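You operate a simulated robot arm through the tools that you are given. There is no shell and no other tool. Be economical: measure what you need, move in short steps, check, and stop when the job is done.

Carry out the task below with a simulated two-armed robot. There is one attempt and no reset: what you move stays moved.

## Task
Close the rings drawer. Open the right tool bench door, take the yellow tray from the unread spot on the sorter five bench and leave it on the shelf in the tool bench and shut the door again. Take the red pin gauge and leave it on the top of the black rubber mat. Pick up the clear bag from the oil bench top with one hand, pass it to the other hand and put it on the tooling bench top. Fetch the blue brush and set it on the flat table top. The order is free. Set down upright: clear bag.

It is judged by the outcome, as a careful person would: the job done as asked, and still so three seconds after it is handed in. It fails if anything else is knocked over, pushed out of place, dropped, spilled or broken.

## Robot
Two 7-joint arms with fingered hands on one trunk, on a base that drives. Base frame: it is fixed to the floor where the robot stands at the start and does not move with it; the origin is under the middle of the robot, x ahead of it, y to its left, z up. Lengths are in cm, angles in rad, forces in N, time in s.
The left shoulder is at the start at [16.2, 18.5, 94.3], the right one opposite. With the tool pointing down near the work surface each hand reaches from about 10 to 94 cm from the robot's upright axis, wherever it stands, measured 20 degrees to its own side. Places, roughly: blue brush (10x4x5 cm) [-850, -400, 80]; clear bag (8x5x11 cm) [-590, 0, 80]; flat table top [-480, -170, 80]; red pin gauge [-450, -175, 75]; right tool bench door [120, 0, 40]; rings drawer [80, 10, 80]; shelf in the tool bench [100, 40, 40]; tooling bench top [-440, 200, 90]; top of the black rubber mat (19x20 cm) [-488, -136, 80]; yellow tray (17x18x6 cm) [-90, -120, 70]. Payload 4 kg a hand.
Tool frame (each hand has its own): the origin (TCP) lies between the finger pads and is the grasp point; the fingertips stand 2.6 cm ahead of it; z points along the fingers, y is the line along which they close. The gripper opens to 13.2 cm. The gripper's body begins 7.3 cm behind the TCP. The gripper is a hand of 3 fingers: y runs from the thumb to the fingers, the wrist lies at [0, 0, -22.4] in the tool frame, and closing takes about 1.5 s.
Orientation is that of the tool frame in the base frame, as a unit quaternion [x, y, z, w]. With the fingers straight down and closing along the base's y, the tool's x points along the base's -x, its y along +y and its z along -z.

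## Interface
- The arms move only by the tool nudge_tool. It takes "left_rows", "right_rows" or both (then of equal length, played together; a hand with none holds still); each is a list of rows, each a list of 7 numbers: the turn, a rotation vector about the tool's x, y, z in units of 6 degrees (1.0 is 6 degrees), then the shift along the tool's x, y, z in units of 40 mm (1.0 is 40 mm), then the gripper command, from -1 (shut) to 1 (fully open), values between in proportion. In form: [[ax, ay, az, x, y, z, gripper], ...]. A call has 1 to 20 rows; each row shifts and turns the commanded pose from where the row before left it, along the tool's axes as they then stand. A call with a number of a shift or a turn outside -1 to 1 is refused whole. A row lasts 0.2 s, in which the tool goes at most 5 cm and 0.15 rad; a call with a longer step from one row to the next is refused whole, and so is a gripper value outside its range. Where a pose cannot be reached the arm comes as near as it can. A force on the tool above 40 N (or 10 N above the force at the start of the call, whichever is more), or a blocked arm, ends the call early, and 0.2 s more pass. Each finger travels about 7.2 cm/s and halts on what it meets, pressing with about 30 N; the grip force reading is that of the motor and also rises with nothing between the fingers. The clock runs only during rows and for 0.2 s after the last one: add rows that do not move to give the fingers time. It gives the time, the measured TCP pose, the force on the tool (base axes), the opening and the grip force at its end, in the units of the frame above (readings bear some noise), with the torque about the TCP (base axes, N m) and any sound that the robot's microphone picked up, and new pictures: "show" is both (left out), scene, wrist or none (wrist: the cameras of the hands that moved).
- Cameras (640 x 400 px; columns grow to the right, rows downward): "scene" is now at [34.98, 0.4, 114.37]; the picture's right is [0.06, -1.00, -0.03], its down [-0.65, -0.02, -0.76] and it looks along [0.75, 0.06, -0.65] (base axes); focal length 214 px, centre (320, 200). "left" rides on the left gripper at [-6.2, 0.3, -9.2] in its tool frame; the picture's right is [-0.05, -1.00, 0.00], its down [0.83, -0.04, -0.56] and it looks along [0.55, -0.03, 0.83] (tool axes); focal length 230 px, centre (320, 200). "right" rides on the right gripper at [6.2, 0.3, -9.2] in its tool frame; the picture's right is [-0.05, 1.00, 0.00], its down [-0.83, -0.04, -0.56] and it looks along [-0.55, -0.03, 0.83] (tool axes); focal length 230 px, centre (320, 200). There is no depth. A picture from a camera that has moved, and an enlarged one, comes with that camera's place and axes in the base frame and with its lens.
- slide_trunk(by): slides the trunk up (or, below 0, down) by that many cm; the arms and the scene camera ride with it, the base frame stays. It gives what a move gives, with no picture.
- steer(legs): drives the robot by 1 to 6 legs, each [ahead, left, turn to the left] in cm, cm and rad, along the robot's own axes; the way and the turn of a leg run together, so that a leg with both is an arc; at most 150 cm and 3.142 rad a leg. The arms and the cameras ride along, it lands a little off, and it stops where it bumps. It gives what a move gives, and a new picture of the scene camera.
- grasp_type(shape, hand): the hand has 3 fingers and takes this shape, open, in about a second: jaw (thumb against the fingers, like two jaws); tri (thumb and two fingers); tip (a fingertip pinch); poke (one finger out to press); point (the index stretched); flat (the hand flat); cup (the hand cupped); fist (a fist). The gripper value then closes the fingers along that shape, each until it touches; the sizes above hold for jaw. It gives what a move gives, with no picture.
- head_to(pan, tilt): turns the head with the scene camera to pan (to the left, within 1.501 rad either way) and tilt (down, from -0.506 to 1.204), counted from straight ahead of the robot. It gives what a move gives, and a new picture of the scene camera.
- zoom(camera, box): a new picture of the part [left, top, right, bottom] of that camera's present view, enlarged. The clock stands still meanwhile.
- finish_job(): hands the job in; it is judged then, once.

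Go step by step. Nothing tells you exact positions but the pictures and the camera data: compare them with the known pose of the tool, close in by small moves and look again before you grip or let go. The budget is 186 turns and 260 pictures, counting those below and the enlarged ones. Unless the task says otherwise, let go and move clear before handing in.

The tools are called after ">>>" by a JSON object that holds its "api" and its "payload". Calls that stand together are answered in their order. nudge_tool: Moves the arms, as the interface text tells. Its arguments: {"type":"object","properties":{"left_rows":{"type":"array","items":{"type":"array","items":{"type":"number"}}},"right_rows":{"type":"array","items":{"type":"array","items":{"type":"number"}}},"show":{"type":"string","enum":["both","scene","wrist","none"]}},"required":[]} The other tools are called the same way: slide_trunk (by) slides the trunk up or down; grasp_type (shape, hand) gives the hand a shape; steer (legs) drives the base; head_to (pan, tilt) turns the head that bears the scene camera; zoom (camera, box) takes an enlarged picture of a part of a camera's view; finish_job () hands the job in.

At the start:

```text
time_s: 0.0
left_tcp_pos: [49.4, 27.51, 104.02]
left_tcp_rot: [0.0, 1.0, 0.001, 0.0]
left_wrist_force: [-0.7, 0.4, 0.7]
left_ft_torque: [-0.01, 0.04, -0.04]
left_finger_gap: 13.17
left_finger_force: 0.0
left_shape: jaw
right_tcp_pos: [44.49, -20.84, 105.28]
right_tcp_rot: [0.0, 1.0, 0.001, 0.0]
right_wrist_force: [-1.2, 0.1, 0.2]
right_ft_torque: [-0.03, 0.01, 0.06]
right_finger_gap: 13.18
right_finger_force: 0.1
right_shape: jaw
trunk travel left (down, up): [-2.5, 43.7]
robot x, y, heading: [-0.04, -0.38, -0.003]
head pan, tilt: [0.066, 0.232]
```

scene: 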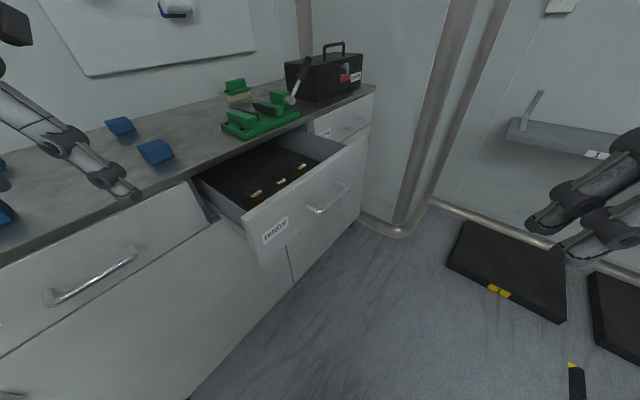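
right: 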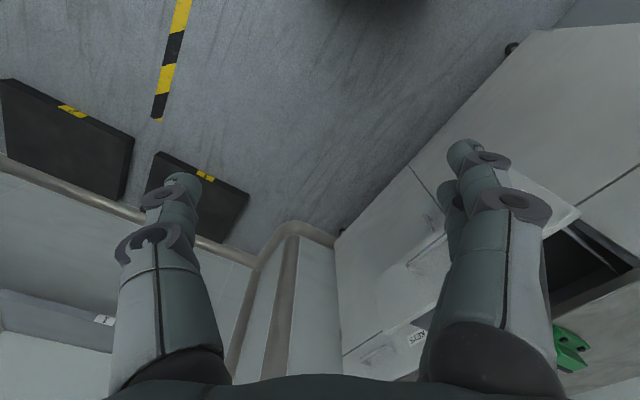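
left: 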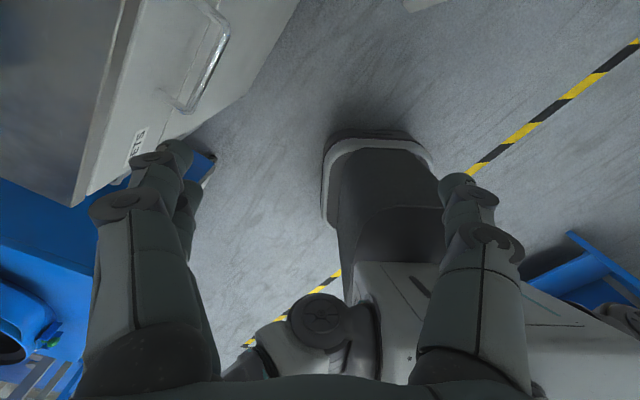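

The open rings drawer is ahead of me in a bench that runs diagonally from left-near to right-far. I'll look at the bench front and around before moving.

>>> {"api": "head_to", "payload": {"pan": 0.3, "tilt": 0.75}}

>>> {"api": "head_to", "payload": {"pan": -1.3, "tilt": 0.3}}

>>> {"api": "head_to", "payload": {"pan": -0.2, "tilt": 0.5}}

```text
time_s: 0.9
left_tcp_pos: [49.35, 27.49, 103.97]
left_tcp_rot: [0.0, 1.0, 0.0, 0.0]
left_wrist_force: [1.2, -0.4, 0.1]
left_ft_torque: [-0.01, 0.0, -0.06]
left_finger_gap: 13.16
left_finger_force: 0.1
left_shape: jaw
right_tcp_pos: [44.39, -20.72, 105.27]
right_tcp_rot: [0.0, 1.0, 0.0, -0.001]
right_wrist_force: [0.6, 0.4, 1.1]
right_ft_torque: [0.0, -0.01, 0.02]
right_finger_gap: 13.18
right_finger_force: 0.0
right_shape: jaw
trunk travel left (down, up): [-2.5, 43.7]
robot x, y, heading: [0.25, 0.1, -0.004]
head pan, tilt: [0.3, 0.75]
camera scene: at [31.58, 2.23, 110.88], right [0.26, -0.96, -0.14], down [-0.92, -0.2, -0.35], along [0.3, 0.22, -0.93], focal length 214 px, centre (320, 200)
```

scene: 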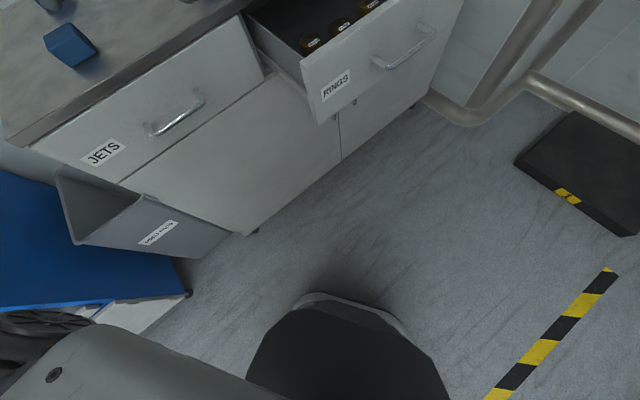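

```text
time_s: 2.6
left_tcp_pos: [49.32, 27.47, 104.04]
left_tcp_rot: [0.0, 1.0, 0.001, 0.0]
left_wrist_force: [0.1, 0.0, 0.7]
left_ft_torque: [-0.05, 0.05, -0.02]
left_finger_gap: 13.19
left_finger_force: 0.0
left_shape: jaw
right_tcp_pos: [44.33, -20.79, 105.27]
right_tcp_rot: [0.0, 1.0, 0.001, 0.0]
right_wrist_force: [0.5, 0.6, 0.8]
right_ft_torque: [0.0, -0.01, 0.01]
right_finger_gap: 13.19
right_finger_force: 0.1
right_shape: jaw
trunk travel left (down, up): [-2.5, 43.7]
robot x, y, heading: [-0.37, -0.07, 0.006]
head pan, tilt: [-1.3, 0.3]
camera scene: at [28.65, -9.21, 116.96], right [-0.85, -0.27, 0.45], down [-0.51, 0.29, -0.81], along [0.09, -0.92, -0.38], focal length 214 px, centre (320, 200)
```

scene: 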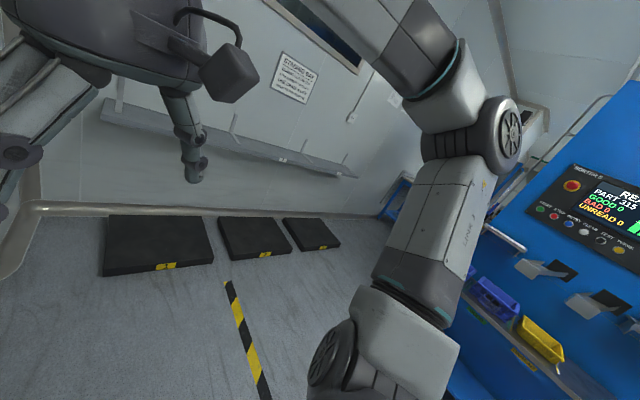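

```text
time_s: 4.0
left_tcp_pos: [49.33, 27.38, 103.97]
left_tcp_rot: [0.0, 1.0, 0.0, 0.0]
left_wrist_force: [-0.6, 0.4, 0.3]
left_ft_torque: [0.01, 0.01, 0.02]
left_finger_gap: 13.22
left_finger_force: 0.0
left_shape: jaw
right_tcp_pos: [44.31, -20.68, 105.15]
right_tcp_rot: [0.001, 1.0, 0.0, 0.0]
right_wrist_force: [0.2, 0.3, 0.3]
right_ft_torque: [-0.02, 0.02, -0.01]
right_finger_gap: 13.18
right_finger_force: 0.0
right_shape: jaw
trunk travel left (down, up): [-2.5, 43.7]
robot x, y, heading: [0.17, 0.03, -0.001]
head pan, tilt: [-0.201, 0.499]
camera scene: at [33.48, -2.04, 112.36], right [-0.18, -0.98, 0.09], down [-0.82, 0.1, -0.56], along [0.54, -0.18, -0.82], focal length 214 px, centre (320, 200)
```

scene: 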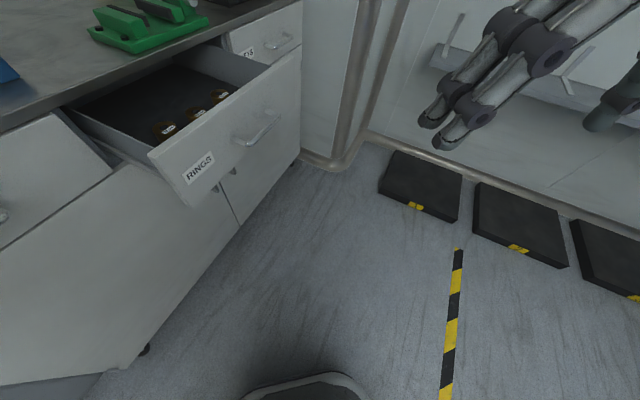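

I need the drawer front's geometry more exactly; zooming in.

>>> {"api": "zoom", "payload": {"camera": "scene", "box": [60, 0, 380, 260]}}

```text
1.54 times, centred on (220, 130) of scene
camera zoom: at [33.48, -2.04, 112.36], right [-0.18, -0.98, 0.09], down [-0.82, 0.1, -0.56], along [0.54, -0.18, -0.82], focal length 330 px, centre (474, 308)
```

zoom: 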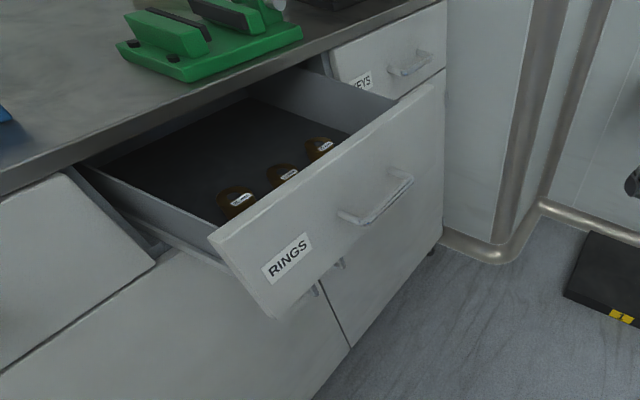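

The bench front runs along about (0.79, -0.62), so the rings drawer faces (-0.62, -0.79) and sticks out about 17 cm. I'll turn to face the bench and slide right so the drawer is in front of the right hand.

>>> {"api": "steer", "payload": {"legs": [[-8, 0, 0.906], [0, -44, 0]]}}

>>> {"api": "head_to", "payload": {"pan": -0.3, "tilt": 0.45}}

```text
time_s: 8.9
left_tcp_pos: [35.79, 26.0, 104.0]
left_tcp_rot: [-0.441, 0.898, 0.0, 0.0]
left_wrist_force: [-0.2, -0.2, 0.5]
left_ft_torque: [0.01, 0.0, 0.0]
left_finger_gap: 13.2
left_finger_force: 0.1
left_shape: jaw
right_tcp_pos: [70.67, -7.61, 105.23]
right_tcp_rot: [-0.441, 0.897, 0.0, 0.0]
right_wrist_force: [0.0, -0.7, -0.2]
right_ft_torque: [0.04, -0.01, -0.01]
right_finger_gap: 13.18
right_finger_force: 0.0
right_shape: jaw
trunk travel left (down, up): [-2.5, 43.7]
robot x, y, heading: [27.26, -29.85, 0.913]
head pan, tilt: [-0.201, 0.499]
camera scene: at [49.14, -4.77, 112.36], right [0.67, -0.74, 0.09], down [-0.58, -0.59, -0.56], along [0.47, 0.32, -0.82], focal length 214 px, centre (320, 200)
```

scene: 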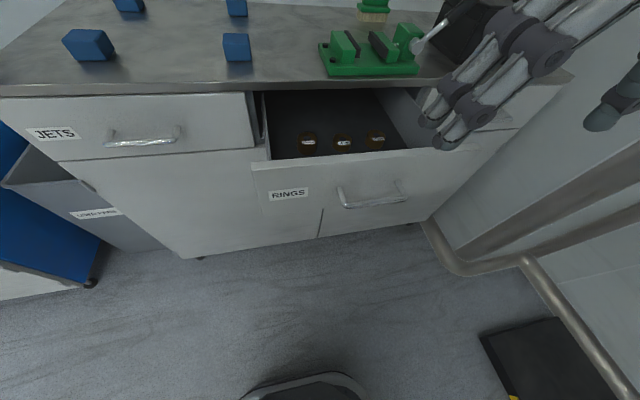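

```text
time_s: 9.6
left_tcp_pos: [35.6, 25.83, 104.05]
left_tcp_rot: [-0.441, 0.898, 0.0, -0.001]
left_wrist_force: [-0.3, 0.1, -0.2]
left_ft_torque: [0.01, -0.01, -0.02]
left_finger_gap: 13.2
left_finger_force: 0.1
left_shape: jaw
right_tcp_pos: [70.65, -7.39, 105.31]
right_tcp_rot: [-0.441, 0.898, 0.001, 0.001]
right_wrist_force: [0.2, 0.2, 0.9]
right_ft_torque: [0.0, 0.0, -0.02]
right_finger_gap: 13.15
right_finger_force: 0.0
right_shape: jaw
trunk travel left (down, up): [-2.5, 43.7]
robot x, y, heading: [27.01, -29.87, 0.913]
head pan, tilt: [-0.3, 0.45]
camera scene: at [49.85, -5.21, 112.82], right [0.6, -0.79, 0.14], down [-0.58, -0.54, -0.6], along [0.55, 0.28, -0.78], focal length 214 px, centre (320, 200)
```

scene: 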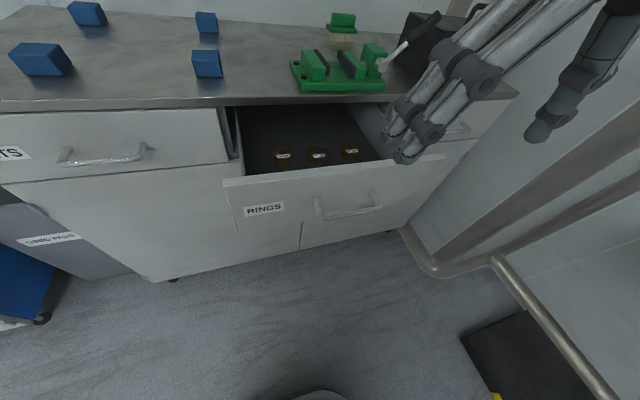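

The drawer front top is at z≈88.5 with the handle at z≈82.5, about 8 cm ahead of the right hand. I'll close the right fingers and lower them in front of the handle.

>>> {"api": "nudge_tool", "payload": {"right_rows": [[0, 0, 0, 0.5, 0.4, 0, -1], [0, 0, 0, 0, 0.4, 0.5, -1], [0, 0, 0, 0, 0, 1, -1], [0, 0, 0, 0, 0, 1, -1], [0, 0, 0, 0, 0, 1, -1], [0, 0, 0, 0, 0, 1, -1], [0, 0, 0, 0, 0, 1, -1], [0, 0, 0, 0, 0, 0.8, -1], [0, 0, 0, 0, 0, 0, -1]], "show": "both"}}

```text
time_s: 11.6
left_tcp_pos: [35.68, 25.92, 104.0]
left_tcp_rot: [-0.441, 0.898, 0.0, 0.0]
left_wrist_force: [-0.7, -1.0, 0.1]
left_ft_torque: [0.02, -0.01, 0.02]
left_finger_gap: 13.2
left_finger_force: 0.0
left_shape: jaw
right_tcp_pos: [66.52, -7.09, 79.61]
right_tcp_rot: [-0.441, 0.897, 0.0, 0.0]
right_wrist_force: [-0.1, -0.7, 0.4]
right_ft_torque: [0.02, 0.01, -0.04]
right_finger_gap: 0.0
right_finger_force: 29.7
right_shape: jaw
trunk travel left (down, up): [-2.5, 43.7]
robot x, y, heading: [27.16, -29.86, 0.909]
head pan, tilt: [-0.3, 0.45]
camera scene: at [49.81, -5.27, 112.86], right [0.59, -0.79, 0.14], down [-0.58, -0.54, -0.61], along [0.55, 0.28, -0.78], focal length 214 px, centre (320, 200)
camera right: at [62.53, -11.72, 88.88], right [-0.76, 0.65, 0.0], down [0.54, 0.63, 0.56], along [0.36, 0.42, -0.83], focal length 230 px, centre (320, 200)
```

scene: 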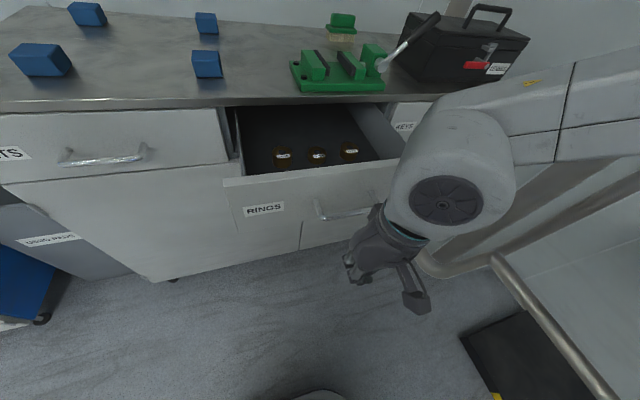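
right: 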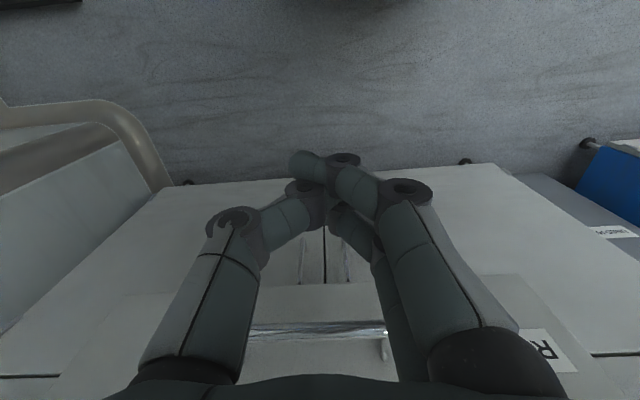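

The hand is in front of the handle, slightly to its right. I'll push forward in small steps.

>>> {"api": "nudge_tool", "payload": {"right_rows": [[0, 0, 0, -0.5, 0.3, 0, -1], [0, 0, 0, -0.5, 0.3, 0, -1], [0, 0, 0, -0.5, 0, 0, -1], [0, 0, 0, -0.5, 0, 0, -1], [0, 0, 0, -0.5, 0, 0, -1], [0, 0, 0, -0.5, 0, 0, -1], [0, 0, 0, -0.5, 0, 0, -1], [0, 0, 0, -0.5, 0, 0, -1], [0, 0, 0, -0.5, 0, 0, -1], [0, 0, 0, -0.5, 0, 0, -1]], "show": "scene"}}

```text
time_s: 13.8
left_tcp_pos: [35.67, 26.03, 104.0]
left_tcp_rot: [-0.441, 0.898, 0.0, 0.0]
left_wrist_force: [-0.3, 0.2, -0.4]
left_ft_torque: [0.0, 0.0, 0.02]
left_finger_gap: 13.22
left_finger_force: 0.0
left_shape: jaw
right_tcp_pos: [77.28, 10.35, 80.09]
right_tcp_rot: [-0.44, 0.898, 0.001, -0.001]
right_wrist_force: [0.0, -0.3, 1.1]
right_ft_torque: [-0.03, 0.0, -0.02]
right_finger_gap: 0.0
right_finger_force: 30.0
right_shape: jaw
trunk travel left (down, up): [-2.5, 43.7]
robot x, y, heading: [26.97, -29.73, 0.914]
head pan, tilt: [-0.3, 0.45]
camera scene: at [49.91, -5.17, 112.79], right [0.6, -0.79, 0.14], down [-0.58, -0.54, -0.6], along [0.55, 0.28, -0.79], focal length 214 px, centre (320, 200)
```

scene: 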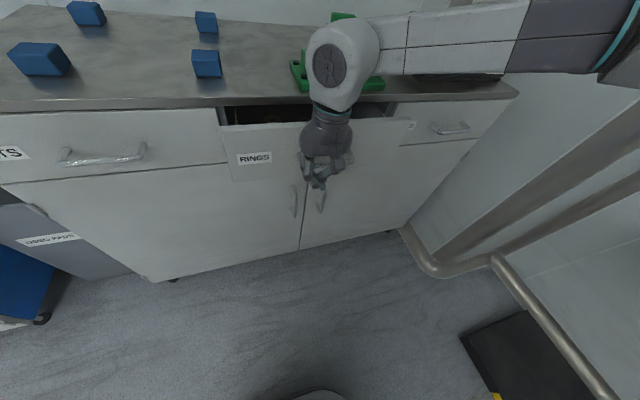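

The drawer is closing, but the wrist would soon come over the bench near the green fixture, so I back off slightly, tilt the fingers forward and continue pushing.

>>> {"api": "nudge_tool", "payload": {"right_rows": [[0, 0, 0, 0.8, 0, 0, -1], [0, -1, 0, 0.2, 0, 0, -1], [0, -1, 0, 0, 0, 0, -1], [0, -1, 0, 0, 0, 0, -1], [0, -1, 0, 0, 0, 0, -1], [0, -1, 0, 0, 0, 0, -1], [0, 0, 0, -0.43, 0, 0.25, -1], [0, 0, 0, -0.43, 0, 0.25, -1], [0, 0, 0, -0.43, 0, 0.25, -1], [0, 0, 0, -0.43, 0, 0.25, -1], [0, 0, 0, -0.43, 0, 0.25, -1]], "show": "both"}}

```text
time_s: 16.2
left_tcp_pos: [35.66, 26.08, 103.93]
left_tcp_rot: [-0.441, 0.898, 0.0, -0.001]
left_wrist_force: [0.4, -0.2, 0.6]
left_ft_torque: [0.0, 0.02, -0.04]
left_finger_gap: 13.19
left_finger_force: 0.0
left_shape: jaw
right_tcp_pos: [81.03, 14.93, 79.72]
right_tcp_rot: [-0.425, 0.868, 0.113, 0.232]
right_wrist_force: [-0.2, 0.3, 1.0]
right_ft_torque: [-0.03, 0.03, 0.01]
right_finger_gap: 0.0
right_finger_force: 29.8
right_shape: jaw
trunk travel left (down, up): [-2.5, 43.7]
robot x, y, heading: [26.97, -29.68, 0.916]
head pan, tilt: [-0.3, 0.45]
camera scene: at [49.9, -5.17, 112.79], right [0.6, -0.79, 0.14], down [-0.58, -0.54, -0.6], along [0.55, 0.28, -0.79], focal length 214 px, centre (320, 200)
camera right: at [74.71, 7.31, 84.67], right [-0.76, 0.65, 0.03], down [0.3, 0.32, 0.9], along [0.57, 0.69, -0.44], focal length 230 px, centre (320, 200)
```

scene: 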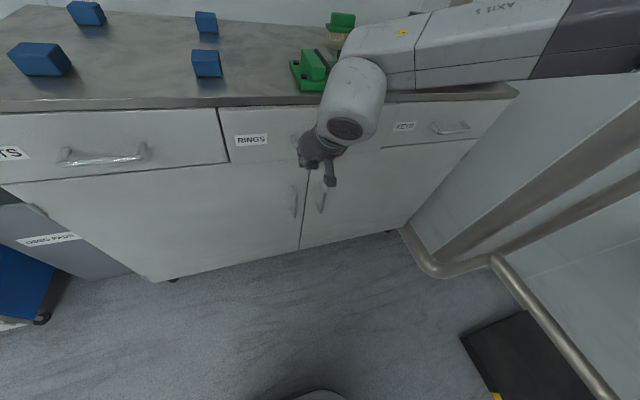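
right: 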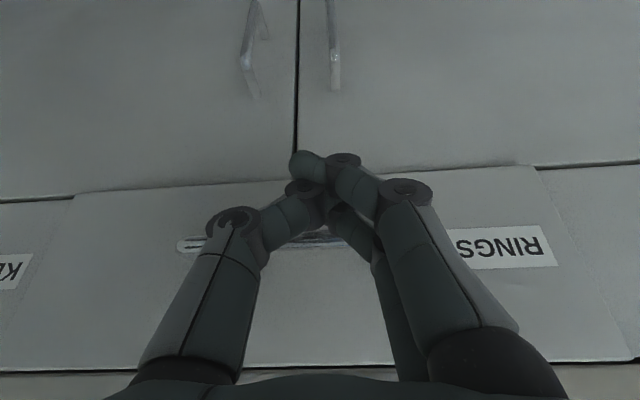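

Almost closed. A few more small pushes.

>>> {"api": "nudge_tool", "payload": {"right_rows": [[0, 0, 0, -0.2, 0, 0.12, -1], [0, 0, 0, -0.2, 0, 0.12, -1], [0, 0, 0, -0.2, 0, 0.12, -1], [0, 0, 0, -0.2, 0, 0.12, -1]], "show": "wrist"}}

```text
time_s: 17.2
left_tcp_pos: [35.6, 25.91, 104.04]
left_tcp_rot: [-0.44, 0.898, 0.0, 0.0]
left_wrist_force: [0.1, 0.5, 0.7]
left_ft_torque: [-0.05, 0.01, -0.01]
left_finger_gap: 13.2
left_finger_force: 0.0
left_shape: jaw
right_tcp_pos: [82.51, 17.13, 79.22]
right_tcp_rot: [-0.429, 0.868, 0.11, 0.224]
right_wrist_force: [-8.1, -11.9, 1.9]
right_ft_torque: [0.14, -0.08, 0.16]
right_finger_gap: 0.0
right_finger_force: 30.8
right_shape: jaw
trunk travel left (down, up): [-2.5, 43.7]
robot x, y, heading: [26.66, -29.74, 0.909]
head pan, tilt: [-0.3, 0.45]
stopped in row 4 (right hand): the force on the tool passed its limit at 46 N (the readings are from after the stop); the commanded pose is now the measured one
camera right: at [76.16, 9.57, 84.42], right [-0.76, 0.64, 0.02], down [0.31, 0.34, 0.89], along [0.56, 0.69, -0.46], focal length 230 px, centre (320, 200)
```

right: 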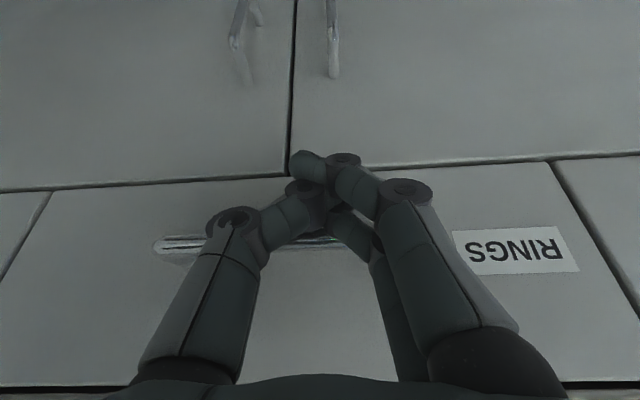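

The rings drawer is shut. Next the right door: its vertical handle is right of the seam at about z=56. I'll back off, point the hand level and lower it to that height.

>>> {"api": "nudge_tool", "payload": {"right_rows": [[0, 0, 0, 0.86, 0, -0.5, -1], [0, 0, 0, 0.86, 0, -0.5, -1], [0, 0, 0, 0.86, 0, -0.5, -1], [0, -1, 0, 0, 0, 0, -1], [0, -1, 0, 0, 0, 0, -1], [0, -1, 0, 0, 0, 0, -1], [0, -1, 0, 0, 0, 0, -1], [0, -1, 0, 0, 0, 0, -1], [0, -1, 0, 0, 0, 0, -1], [0, -1, 0, 0, 0, 0, -1], [0, -1, 0, 0, 0, 0, -1], [0, -1, 0, 0, 0, 0, -1], [0, -1, 0, 0, 0, 0, -1]], "show": "scene"}}

>>> {"api": "nudge_tool", "payload": {"right_rows": [[0, 0, 0, 1, -0.4, 0, 0], [0, 0, 0, 1, -0.4, 0, 0], [0, 0, 0, 1, -0.4, 0, 0], [0, 0, 0, 1, -0.4, 0, 0], [0, 0, 0, 1, 0, 0, 0], [0, 0, 0, 0.7, 0, 0, 0]], "show": "both"}}

```text
time_s: 20.0
left_tcp_pos: [35.54, 25.81, 103.98]
left_tcp_rot: [-0.441, 0.898, 0.0, 0.0]
left_wrist_force: [-0.2, 0.3, 0.0]
left_ft_torque: [0.01, -0.03, -0.01]
left_finger_gap: 13.2
left_finger_force: 0.0
left_shape: jaw
right_tcp_pos: [80.76, 10.37, 93.9]
right_tcp_rot: [-0.322, 0.645, 0.305, 0.622]
right_wrist_force: [-0.5, 0.7, 0.7]
right_ft_torque: [-0.01, -0.01, -0.01]
right_finger_gap: 0.02
right_finger_force: 29.9
right_shape: jaw
right hand out of reach, approached as far as the arm can: row 4, 5, 9, 10, 11, 12, 13
trunk travel left (down, up): [-2.5, 43.7]
robot x, y, heading: [27.18, -29.75, 0.914]
head pan, tilt: [-0.3, 0.45]
camera scene: at [49.8, -5.32, 112.85], right [0.59, -0.79, 0.14], down [-0.58, -0.54, -0.61], along [0.55, 0.28, -0.78], focal length 214 px, centre (320, 200)
```

scene: 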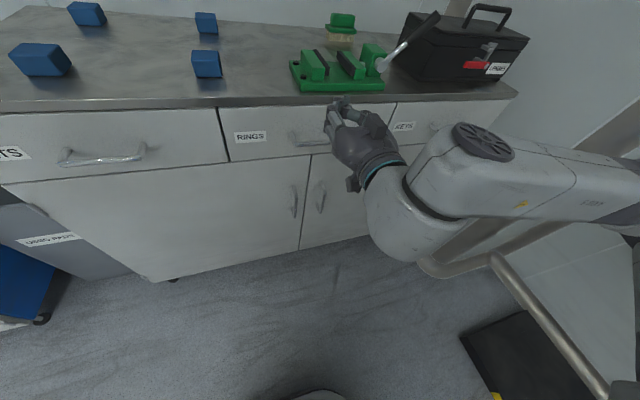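

```text
time_s: 21.4
left_tcp_pos: [35.61, 25.83, 103.93]
left_tcp_rot: [-0.44, 0.898, 0.0, 0.0]
left_wrist_force: [-0.3, -0.2, 0.5]
left_ft_torque: [0.03, 0.0, -0.02]
left_finger_gap: 13.21
left_finger_force: 0.1
left_shape: jaw
right_tcp_pos: [88.59, 5.83, 93.39]
right_tcp_rot: [-0.318, 0.643, 0.308, 0.625]
right_wrist_force: [-0.4, 0.2, 0.4]
right_ft_torque: [-0.02, 0.02, 0.01]
right_finger_gap: 6.55
right_finger_force: 0.2
right_shape: jaw
right hand out of reach, approached as far as the arm can: row 1, 2, 3, 4, 5, 6
trunk travel left (down, up): [-2.5, 43.7]
robot x, y, heading: [27.19, -29.67, 0.907]
head pan, tilt: [-0.3, 0.45]
camera scene: at [49.85, -5.3, 112.82], right [0.59, -0.79, 0.14], down [-0.58, -0.54, -0.6], along [0.55, 0.28, -0.78], focal length 214 px, centre (320, 200)
camera right: at [82.58, -1.4, 87.48], right [-0.79, 0.61, 0.05], down [-0.29, -0.45, 0.85], along [0.54, 0.66, 0.53], focal length 230 px, centre (320, 200)
```

scene: 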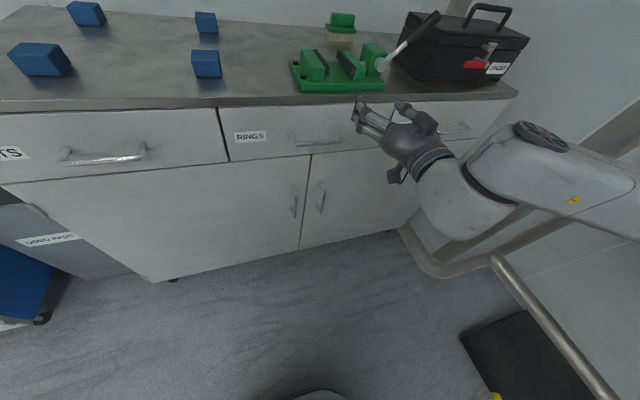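
right: 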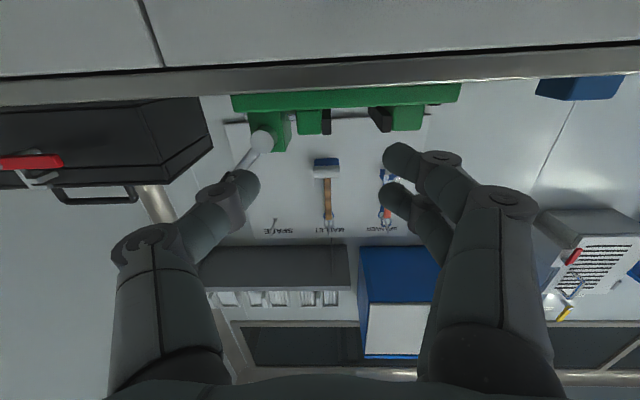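

With the hand level so close, the arm is folded past its limit. I'll back the base off 15 cm and use a 45° tilted hand, which still grips a vertical bar.

>>> {"api": "steer", "payload": {"legs": [[-15, 0, 0]]}}

>>> {"api": "nudge_tool", "payload": {"right_rows": [[0, 1, 0, 0, 0, 0, 0], [0, 1, 0, 0, 0, 0, 0], [0, 1, 0, 0, 0, 0, 0], [0, 1, 0, 0, 0, 0, 0], [0, 1, 0, 0, 0, 0, 0], [0, 1, 0, 0, 0, 0, 0], [0, 1, 0, 0, 0, 0, 0], [0, 0, 0, 0, 0, 0, 0]], "show": "scene"}}

```text
time_s: 22.8
left_tcp_pos: [26.58, 13.92, 103.89]
left_tcp_rot: [-0.439, 0.898, 0.001, 0.0]
left_wrist_force: [-0.2, -0.1, 1.0]
left_ft_torque: [0.0, -0.01, -0.02]
left_finger_gap: 13.2
left_finger_force: 0.2
left_shape: jaw
right_tcp_pos: [79.29, -6.38, 93.49]
right_tcp_rot: [-0.318, 0.643, 0.307, 0.625]
right_wrist_force: [-0.4, 0.2, -0.3]
right_ft_torque: [-0.01, 0.02, -0.01]
right_finger_gap: 6.56
right_finger_force: 0.0
right_shape: jaw
trunk travel left (down, up): [-2.5, 43.7]
robot x, y, heading: [17.62, -41.89, 0.909]
head pan, tilt: [-0.3, 0.45]
camera scene: at [40.6, -17.35, 112.84], right [0.59, -0.79, 0.14], down [-0.58, -0.54, -0.61], along [0.55, 0.28, -0.78], focal length 214 px, centre (320, 200)
```

scene: 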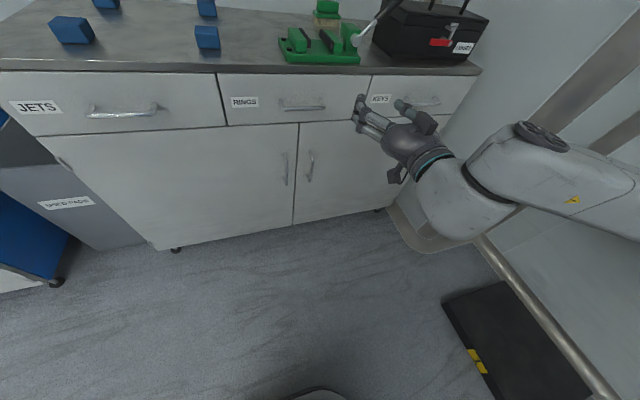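

```text
time_s: 24.6
left_tcp_pos: [26.72, 13.9, 104.06]
left_tcp_rot: [-0.437, 0.899, 0.0, 0.0]
left_wrist_force: [0.4, 0.1, 0.9]
left_ft_torque: [0.0, -0.02, 0.01]
left_finger_gap: 13.19
left_finger_force: 0.0
left_shape: jaw
right_tcp_pos: [79.53, -6.27, 93.49]
right_tcp_rot: [-0.406, 0.825, 0.173, 0.353]
right_wrist_force: [-0.6, -0.1, 1.1]
right_ft_torque: [0.0, 0.02, 0.01]
right_finger_gap: 6.57
right_finger_force: 0.0
right_shape: jaw
trunk travel left (down, up): [-2.5, 43.7]
robot x, y, heading: [17.73, -41.67, 0.905]
head pan, tilt: [-0.3, 0.45]
camera scene: at [40.67, -17.29, 112.81], right [0.59, -0.79, 0.14], down [-0.59, -0.54, -0.6], along [0.55, 0.28, -0.78], focal length 214 px, centre (320, 200)
```

scene: 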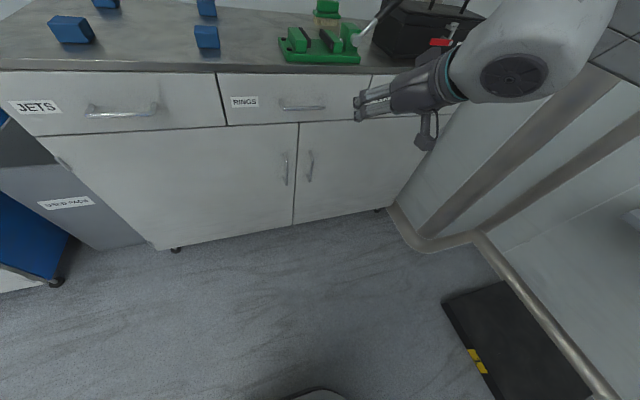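

The hand tilt is now 46°. The handle bar is at roughly ahead 88, left -22, z 50–65; moving to a standoff in front of it.

>>> {"api": "nudge_tool", "payload": {"right_rows": [[0, 0, 0, 0.415, 0.125, 0.88, 0], [0, 0, 0, 0.415, 0.125, 0.88, 0], [0, 0, 0, 0.415, 0.125, 0.88, 0], [0, 0, 0, 0.415, 0.125, 0.88, 0], [0, 0, 0, 0.415, 0.125, 0.88, 0], [0, 0, 0, 0.415, 0.125, 0.88, 0], [0, 0, 0, 0.415, 0.125, 0.88, 0], [0, 0, 0, 0.415, 0.125, 0.88, 0], [0, 0, 0, 0.415, 0.125, 0.88, 0], [0, 0, 0, 0.415, 0.125, 0.88, 0]], "show": "both"}}

```text
time_s: 26.8
left_tcp_pos: [26.59, 14.07, 103.89]
left_tcp_rot: [-0.438, 0.899, 0.0, -0.001]
left_wrist_force: [-0.5, 0.5, 0.0]
left_ft_torque: [0.01, 0.02, 0.04]
left_finger_gap: 13.22
left_finger_force: 0.2
left_shape: jaw
right_tcp_pos: [84.03, 8.04, 56.91]
right_tcp_rot: [-0.406, 0.825, 0.172, 0.353]
right_wrist_force: [0.2, -0.2, -0.3]
right_ft_torque: [0.01, 0.0, 0.01]
right_finger_gap: 6.56
right_finger_force: 0.1
right_shape: jaw
trunk travel left (down, up): [-2.5, 43.7]
robot x, y, heading: [17.69, -41.94, 0.905]
head pan, tilt: [-0.3, 0.45]
camera scene: at [40.72, -17.19, 112.76], right [0.59, -0.79, 0.14], down [-0.59, -0.54, -0.6], along [0.55, 0.28, -0.79], focal length 214 px, centre (320, 200)
camera right: at [77.01, -0.3, 58.84], right [-0.77, 0.64, 0.04], down [0.14, 0.11, 0.98], along [0.62, 0.76, -0.17], focal length 230 px, centre (320, 200)
```

scene: 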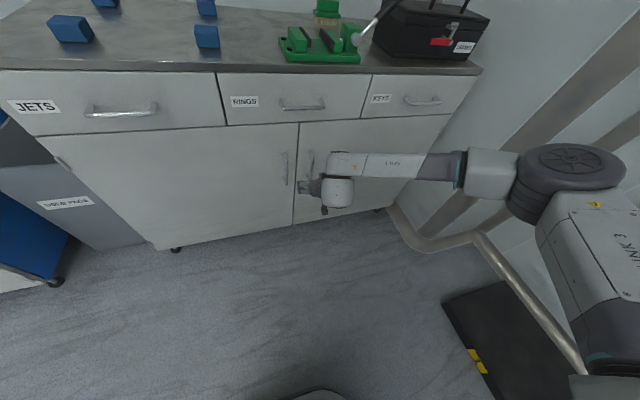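
right: 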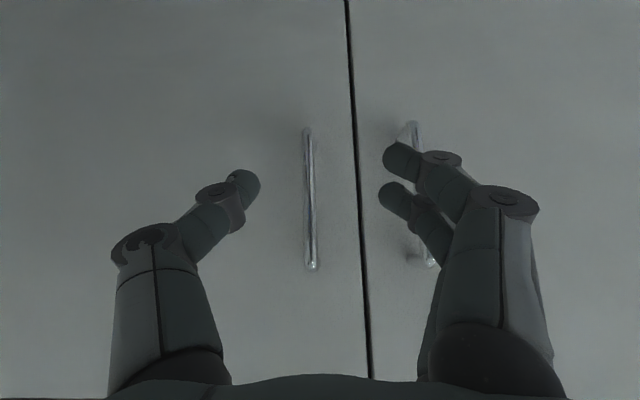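

The handle is centred between the fingers, about 8 cm ahead. Advancing and gripping.

>>> {"api": "nudge_tool", "payload": {"right_rows": [[0, 0, 0, -0.345, -0.05, 0.36, 0], [0, 0, 0, -0.345, -0.05, 0.36, 0], [0, 0, 0, -0.345, -0.05, 0.36, 0], [0, 0, 0, -0.31, -0.02, 0.33, 0]], "show": "wrist"}}

```text
time_s: 27.8
left_tcp_pos: [26.62, 14.05, 103.91]
left_tcp_rot: [-0.44, 0.898, -0.001, 0.0]
left_wrist_force: [0.2, -0.1, -0.4]
left_ft_torque: [0.01, 0.02, -0.02]
left_finger_gap: 13.2
left_finger_force: 0.0
left_shape: jaw
right_tcp_pos: [89.41, 13.45, 57.04]
right_tcp_rot: [-0.406, 0.825, 0.173, 0.353]
right_wrist_force: [0.7, 0.1, -0.4]
right_ft_torque: [0.02, -0.01, 0.01]
right_finger_gap: 6.57
right_finger_force: 0.1
right_shape: jaw
trunk travel left (down, up): [-2.5, 43.7]
robot x, y, heading: [17.86, -41.94, 0.91]
head pan, tilt: [-0.3, 0.45]
camera right: at [82.42, 5.08, 58.93], right [-0.77, 0.64, 0.03], down [0.14, 0.11, 0.98], along [0.62, 0.76, -0.17], focal length 230 px, centre (320, 200)
```

right: 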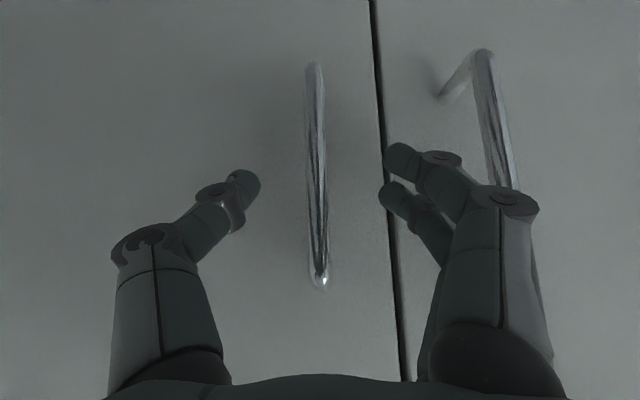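

The bar is now at the TCP depth. Closing on it.

>>> {"api": "nudge_tool", "payload": {"right_rows": [[0, 0, 0, -0.1, 0, 0.1, 0], [0, 0, 0, 0, 0, 0, -1], [0, 0, 0, 0, 0, 0, -1], [0, 0, 0, 0, 0, 0, -1], [0, 0, 0, 0, 0, 0, -1], [0, 0, 0, 0, 0, 0, -1]], "show": "wrist"}}

```text
time_s: 29.2
left_tcp_pos: [26.5, 13.93, 104.04]
left_tcp_rot: [-0.438, 0.899, 0.0, 0.0]
left_wrist_force: [0.3, -0.6, 0.1]
left_ft_torque: [0.01, 0.0, -0.01]
left_finger_gap: 13.16
left_finger_force: 0.1
left_shape: jaw
right_tcp_pos: [89.76, 13.92, 57.07]
right_tcp_rot: [-0.406, 0.825, 0.173, 0.354]
right_wrist_force: [2.5, -0.4, -1.0]
right_ft_torque: [0.09, 0.14, -0.02]
right_finger_gap: 0.0
right_finger_force: 29.9
right_shape: jaw
trunk travel left (down, up): [-2.5, 43.7]
robot x, y, heading: [18.34, -41.81, 0.908]
head pan, tilt: [-0.3, 0.45]
camera right: at [82.75, 5.52, 58.99], right [-0.77, 0.64, 0.03], down [0.14, 0.11, 0.98], along [0.63, 0.76, -0.17], focal length 230 px, centre (320, 200)
```

right: 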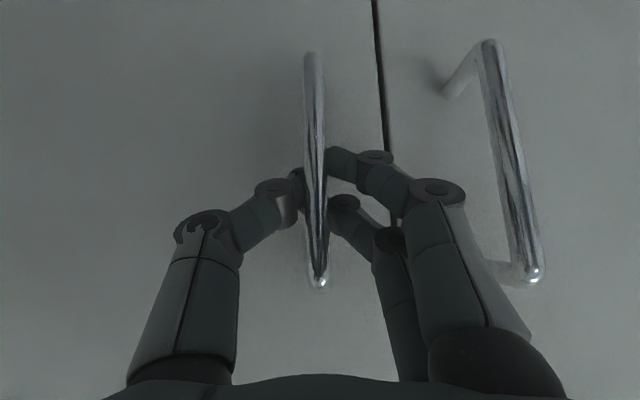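

The fingertips are hooked behind the bar. Now I swing the door open along its arc (hinge about 58 cm to the right), turning the hand with it.

>>> {"api": "nudge_tool", "payload": {"right_rows": [[-0.36, 0, -0.345, 0.524, 0, -0.547, -1], [-0.36, 0, -0.345, 0.524, 0, -0.547, -1], [-0.36, 0, -0.345, 0.524, 0, -0.547, -1], [-0.36, 0, -0.345, 0.524, 0, -0.547, -1], [-0.36, 0, -0.345, 0.524, 0, -0.547, -1], [-0.36, 0, -0.345, 0.524, 0, -0.547, -1]], "show": "both"}}

```text
time_s: 30.5
left_tcp_pos: [26.97, 13.91, 103.92]
left_tcp_rot: [-0.438, 0.899, 0.0, 0.0]
left_wrist_force: [0.0, 0.2, -0.4]
left_ft_torque: [0.0, -0.03, -0.01]
left_finger_gap: 13.18
left_finger_force: 0.2
left_shape: jaw
right_tcp_pos: [82.69, -0.66, 57.06]
right_tcp_rot: [-0.511, 0.764, 0.211, 0.333]
right_wrist_force: [16.3, -4.8, -1.0]
right_ft_torque: [-0.02, 0.06, -0.03]
right_finger_gap: 0.0
right_finger_force: 30.2
right_shape: jaw
trunk travel left (down, up): [-2.5, 43.7]
robot x, y, heading: [18.03, -41.83, 0.908]
head pan, tilt: [-0.3, 0.45]
stopped in row 6 (right hand): the force on the tool passed its limit at 41 N (the readings are from after the stop); the commanded pose is now the measured one
camera scene: at [40.88, -17.36, 112.77], right [0.59, -0.8, 0.14], down [-0.59, -0.54, -0.6], along [0.55, 0.28, -0.79], focal length 214 px, centre (320, 200)
camera right: at [78.13, -10.39, 58.93], right [-0.91, 0.42, 0.02], down [0.09, 0.15, 0.98], along [0.41, 0.89, -0.17], focal length 230 px, centre (320, 200)
```

scene: 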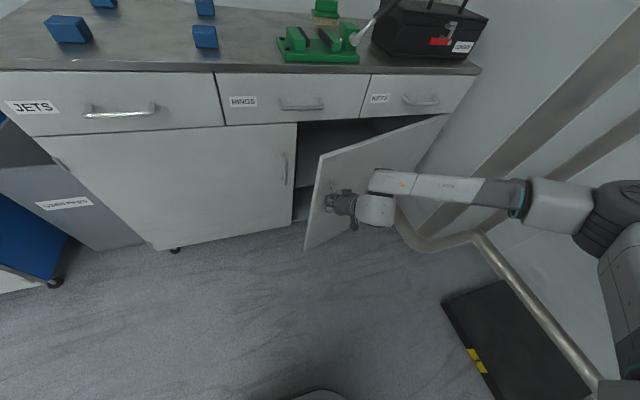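
right: 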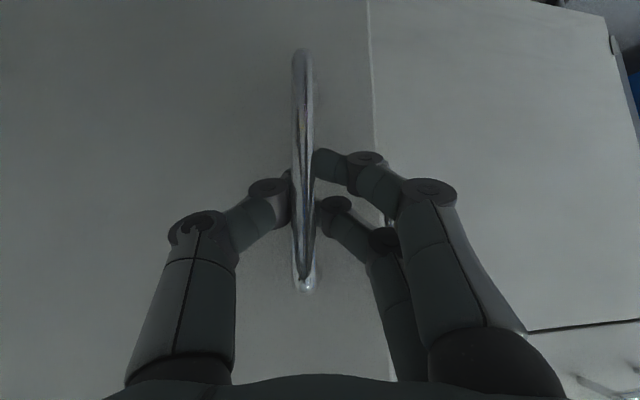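

The door's true radius is about 39 cm (it's ~24° open now). Continuing with a tighter arc.

>>> {"api": "nudge_tool", "payload": {"right_rows": [[-0.54, 0, -0.52, 0.45, -0.12, -0.47, -1], [-0.54, 0, -0.52, 0.45, -0.12, -0.47, -1], [-0.54, 0, -0.52, 0.45, -0.12, -0.47, -1], [-0.54, 0, -0.52, 0.45, -0.12, -0.47, -1], [-0.54, 0, -0.52, 0.45, -0.12, -0.47, -1], [-0.54, 0, -0.52, 0.45, -0.12, -0.47, -1]], "show": "both"}}

```text
time_s: 31.9
left_tcp_pos: [26.58, 13.93, 104.0]
left_tcp_rot: [-0.439, 0.899, 0.0, 0.0]
left_wrist_force: [0.0, -0.4, 0.0]
left_ft_torque: [-0.04, 0.02, -0.01]
left_finger_gap: 13.2
left_finger_force: 0.1
left_shape: jaw
right_tcp_pos: [82.01, -15.83, 57.34]
right_tcp_rot: [0.679, -0.621, -0.283, -0.269]
right_wrist_force: [-5.4, -1.0, -0.2]
right_ft_torque: [0.03, 0.1, -0.16]
right_finger_gap: 0.0
right_finger_force: 29.8
right_shape: jaw
trunk travel left (down, up): [-2.5, 43.7]
robot x, y, heading: [17.76, -41.89, 0.907]
head pan, tilt: [-0.3, 0.45]
camera scene: at [40.65, -17.31, 112.83], right [0.59, -0.79, 0.14], down [-0.59, -0.54, -0.6], along [0.55, 0.28, -0.78], focal length 214 px, centre (320, 200)
camera right: at [82.43, -26.68, 59.22], right [-1.0, -0.05, 0.02], down [0.02, 0.18, 0.98], along [-0.05, 0.98, -0.18], focal length 230 px, centre (320, 200)
```

scene: 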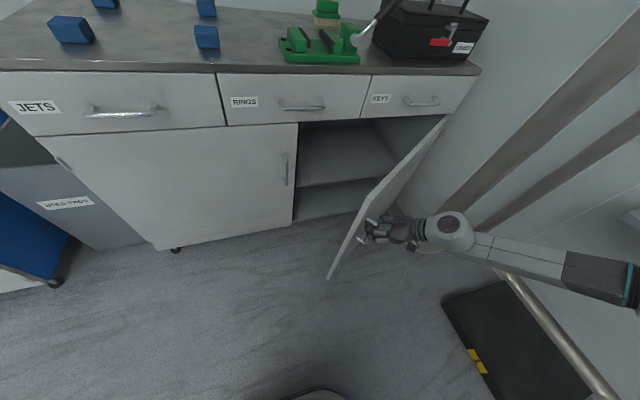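
right: 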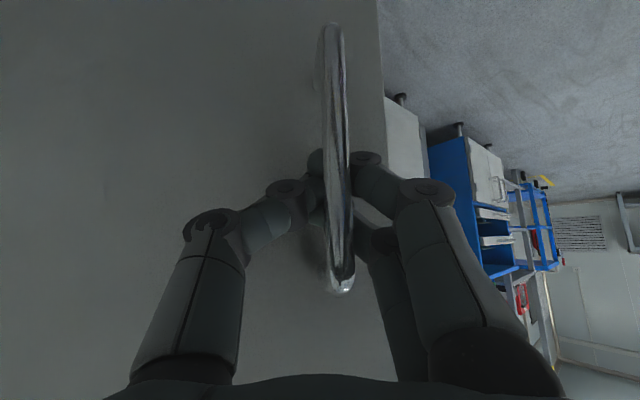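

The cupboard interior and its shelf are visible. Opening further.

>>> {"api": "nudge_tool", "payload": {"right_rows": [[-0.54, 0, -0.52, 0.45, -0.08, -0.47, -1], [-0.54, 0, -0.52, 0.45, -0.08, -0.47, -1], [-0.54, 0, -0.52, 0.45, -0.08, -0.47, -1], [-0.54, 0, -0.52, 0.45, -0.08, -0.47, -1], [-0.54, 0, -0.52, 0.45, -0.08, -0.47, -1], [-0.54, 0, -0.52, 0.45, -0.08, -0.47, -1]], "show": "both"}}

```text
time_s: 32.7
left_tcp_pos: [26.49, 13.85, 104.13]
left_tcp_rot: [-0.439, 0.899, 0.0, 0.001]
left_wrist_force: [0.1, -1.3, 0.9]
left_ft_torque: [0.01, 0.01, -0.01]
left_finger_gap: 13.2
left_finger_force: 0.1
left_shape: jaw
right_tcp_pos: [82.51, -22.48, 57.19]
right_tcp_rot: [0.74, -0.548, -0.315, -0.231]
right_wrist_force: [-20.9, -3.0, 7.8]
right_ft_torque: [-0.03, 0.2, -0.63]
right_finger_gap: 0.0
right_finger_force: 30.4
right_shape: jaw
trunk travel left (down, up): [-2.5, 43.7]
robot x, y, heading: [17.84, -41.7, 0.908]
head pan, tilt: [-0.3, 0.45]
stopped in row 3 (right hand): the force on the tool passed its limit at 43 N (the readings are from after the stop); the commanded pose is now the measured one
camera scene: at [40.5, -17.43, 112.9], right [0.59, -0.8, 0.14], down [-0.58, -0.54, -0.61], along [0.56, 0.28, -0.78], focal length 214 px, centre (320, 200)
camera right: at [85.4, -32.97, 59.17], right [-0.97, -0.26, 0.04], down [-0.01, 0.18, 0.98], along [-0.26, 0.95, -0.18], focal length 230 px, centre (320, 200)
```

scene: 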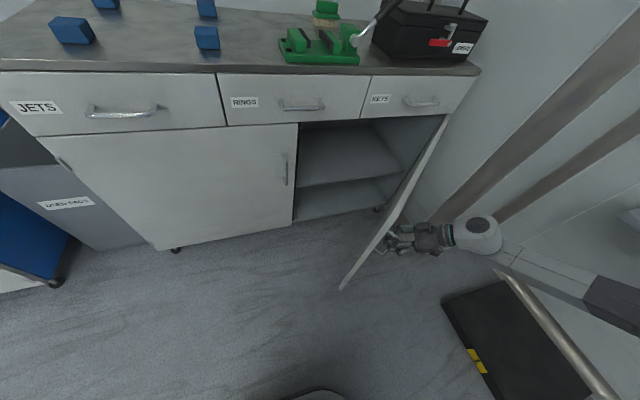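
right: 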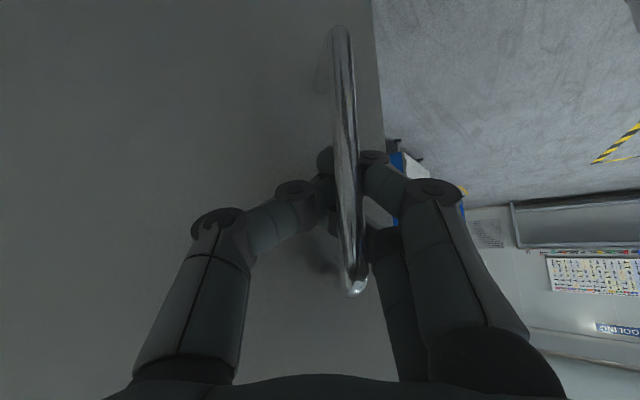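

The door is about 54° open; my arc was a bit too tight. I'll relieve the sideways force and keep pulling on a 41 cm radius.

>>> {"api": "nudge_tool", "payload": {"right_rows": [[0, 0, 0, 0, 0.2, 0, -1], [-0.44, 0, -0.42, 0.45, 0, -0.47, -1], [-0.44, 0, -0.42, 0.45, 0, -0.47, -1], [-0.44, 0, -0.42, 0.45, 0, -0.47, -1], [-0.44, 0, -0.42, 0.45, 0, -0.47, -1], [-0.44, 0, -0.42, 0.45, 0, -0.47, -1], [-0.44, 0, -0.42, 0.45, 0, -0.47, -1], [-0.44, 0, -0.42, 0.45, 0, -0.47, -1], [-0.44, 0, -0.42, 0.45, 0, -0.47, -1]], "show": "both"}}

```text
time_s: 33.5
left_tcp_pos: [26.39, 13.85, 104.11]
left_tcp_rot: [-0.439, 0.899, -0.001, 0.001]
left_wrist_force: [0.3, 0.0, -0.5]
left_ft_torque: [0.0, 0.02, -0.01]
left_finger_gap: 13.22
left_finger_force: 0.2
left_shape: jaw
right_tcp_pos: [83.15, -27.57, 57.09]
right_tcp_rot: [0.772, -0.5, -0.333, -0.208]
right_wrist_force: [-21.6, -5.7, 10.9]
right_ft_torque: [0.0, 0.16, -0.74]
right_finger_gap: 0.04
right_finger_force: 29.9
right_shape: jaw
trunk travel left (down, up): [-2.5, 43.7]
robot x, y, heading: [17.72, -41.59, 0.906]
head pan, tilt: [-0.3, 0.45]
stopped in row 4 (right hand): the force on the tool passed its limit at 43 N (the readings are from after the stop); the commanded pose is now the measured one
camera scene: at [40.43, -17.44, 112.9], right [0.59, -0.8, 0.14], down [-0.58, -0.54, -0.61], along [0.56, 0.28, -0.78], focal length 214 px, centre (320, 200)
camera right: at [87.42, -37.72, 59.05], right [-0.92, -0.38, 0.05], down [-0.02, 0.18, 0.98], along [-0.38, 0.91, -0.18], focal length 230 px, centre (320, 200)
```

scene: 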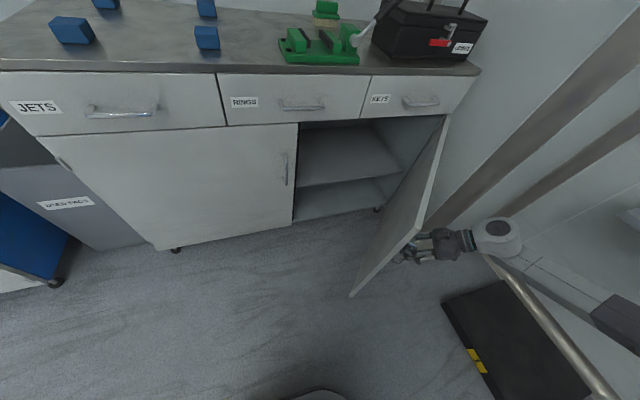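
right: 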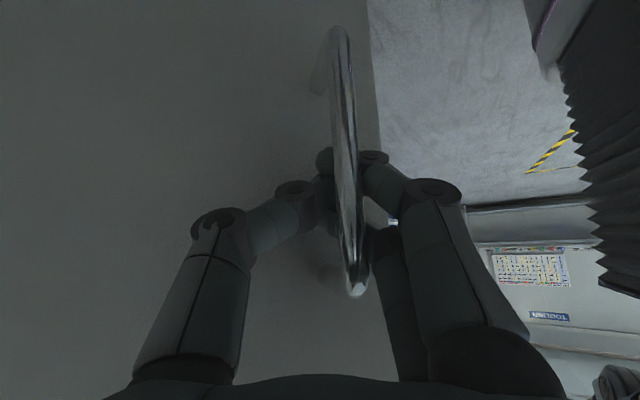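

The door is about 64° open and the arm is getting awkward by the wall. I'll release the handle, lift clear, and push the door wider from inside.

>>> {"api": "nudge_tool", "payload": {"right_rows": [[0, 0, 0, 0, 0.1, 0, 0.1], [0, 0, 0, 0, 0, 0, 0.1], [0, 0, 0, 0, 0, 0, 0.1], [0, 0, 0, 0, 0, 0, 0.1], [0, 0, 0, 0.2, 0, -0.4, 0.1], [0, 0, 0, 0.2, 0, -0.4, 0.1], [0, 0, 0, 0, 0, -0.8, 0.1], [0, 0, 0, -0.2, 0, -0.8, 0.1], [0, 0, 0, -0.6, 0, -0.6, 0.1], [0, 0, 0, -0.7, 0, -0.7, 0.1], [0, 0, 0, -0.7, 0, -0.7, 0.1], [0, 0, 0, -0.7, 0, -0.7, 0.1], [0, 0, 0, -0.7, 0, -0.7, 0.1]], "show": "both"}}

```text
time_s: 36.3
left_tcp_pos: [26.54, 13.91, 104.07]
left_tcp_rot: [-0.438, 0.899, -0.001, 0.0]
left_wrist_force: [0.2, 0.4, -0.3]
left_ft_torque: [0.01, -0.03, 0.02]
left_finger_gap: 13.2
left_finger_force: 0.1
left_shape: jaw
right_tcp_pos: [86.77, -35.08, 82.35]
right_tcp_rot: [0.772, -0.501, -0.33, -0.21]
right_wrist_force: [0.5, -1.0, 0.6]
right_ft_torque: [-0.02, -0.01, 0.01]
right_finger_gap: 7.25
right_finger_force: 0.1
right_shape: jaw
trunk travel left (down, up): [-2.5, 43.7]
robot x, y, heading: [17.68, -41.78, 0.905]
head pan, tilt: [-0.3, 0.45]
camera scene: at [40.61, -17.34, 112.83], right [0.59, -0.8, 0.14], down [-0.59, -0.54, -0.6], along [0.55, 0.28, -0.78], focal length 214 px, centre (320, 200)
camera right: at [90.93, -44.92, 84.41], right [-0.93, -0.38, 0.04], down [-0.03, 0.18, 0.98], along [-0.38, 0.91, -0.18], focal length 230 px, centre (320, 200)
```

scene: 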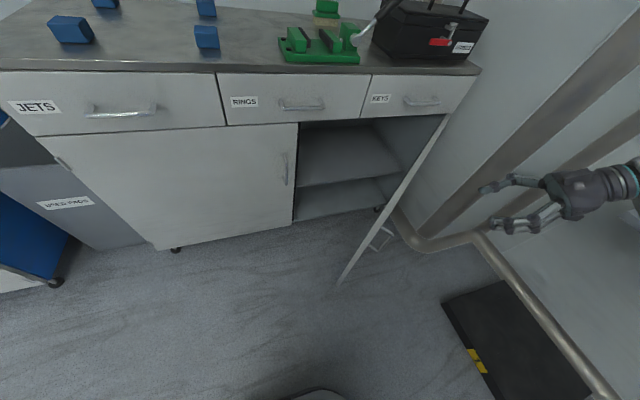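
right: 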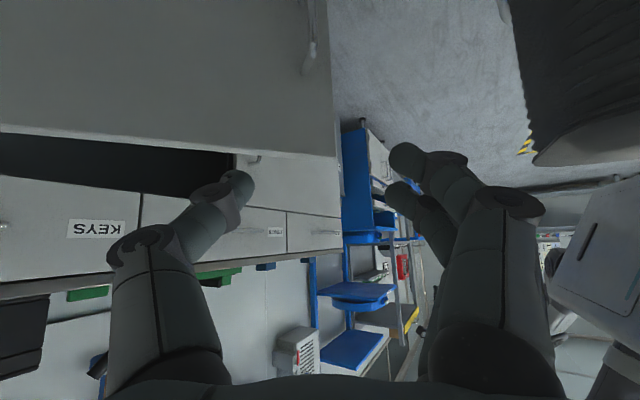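

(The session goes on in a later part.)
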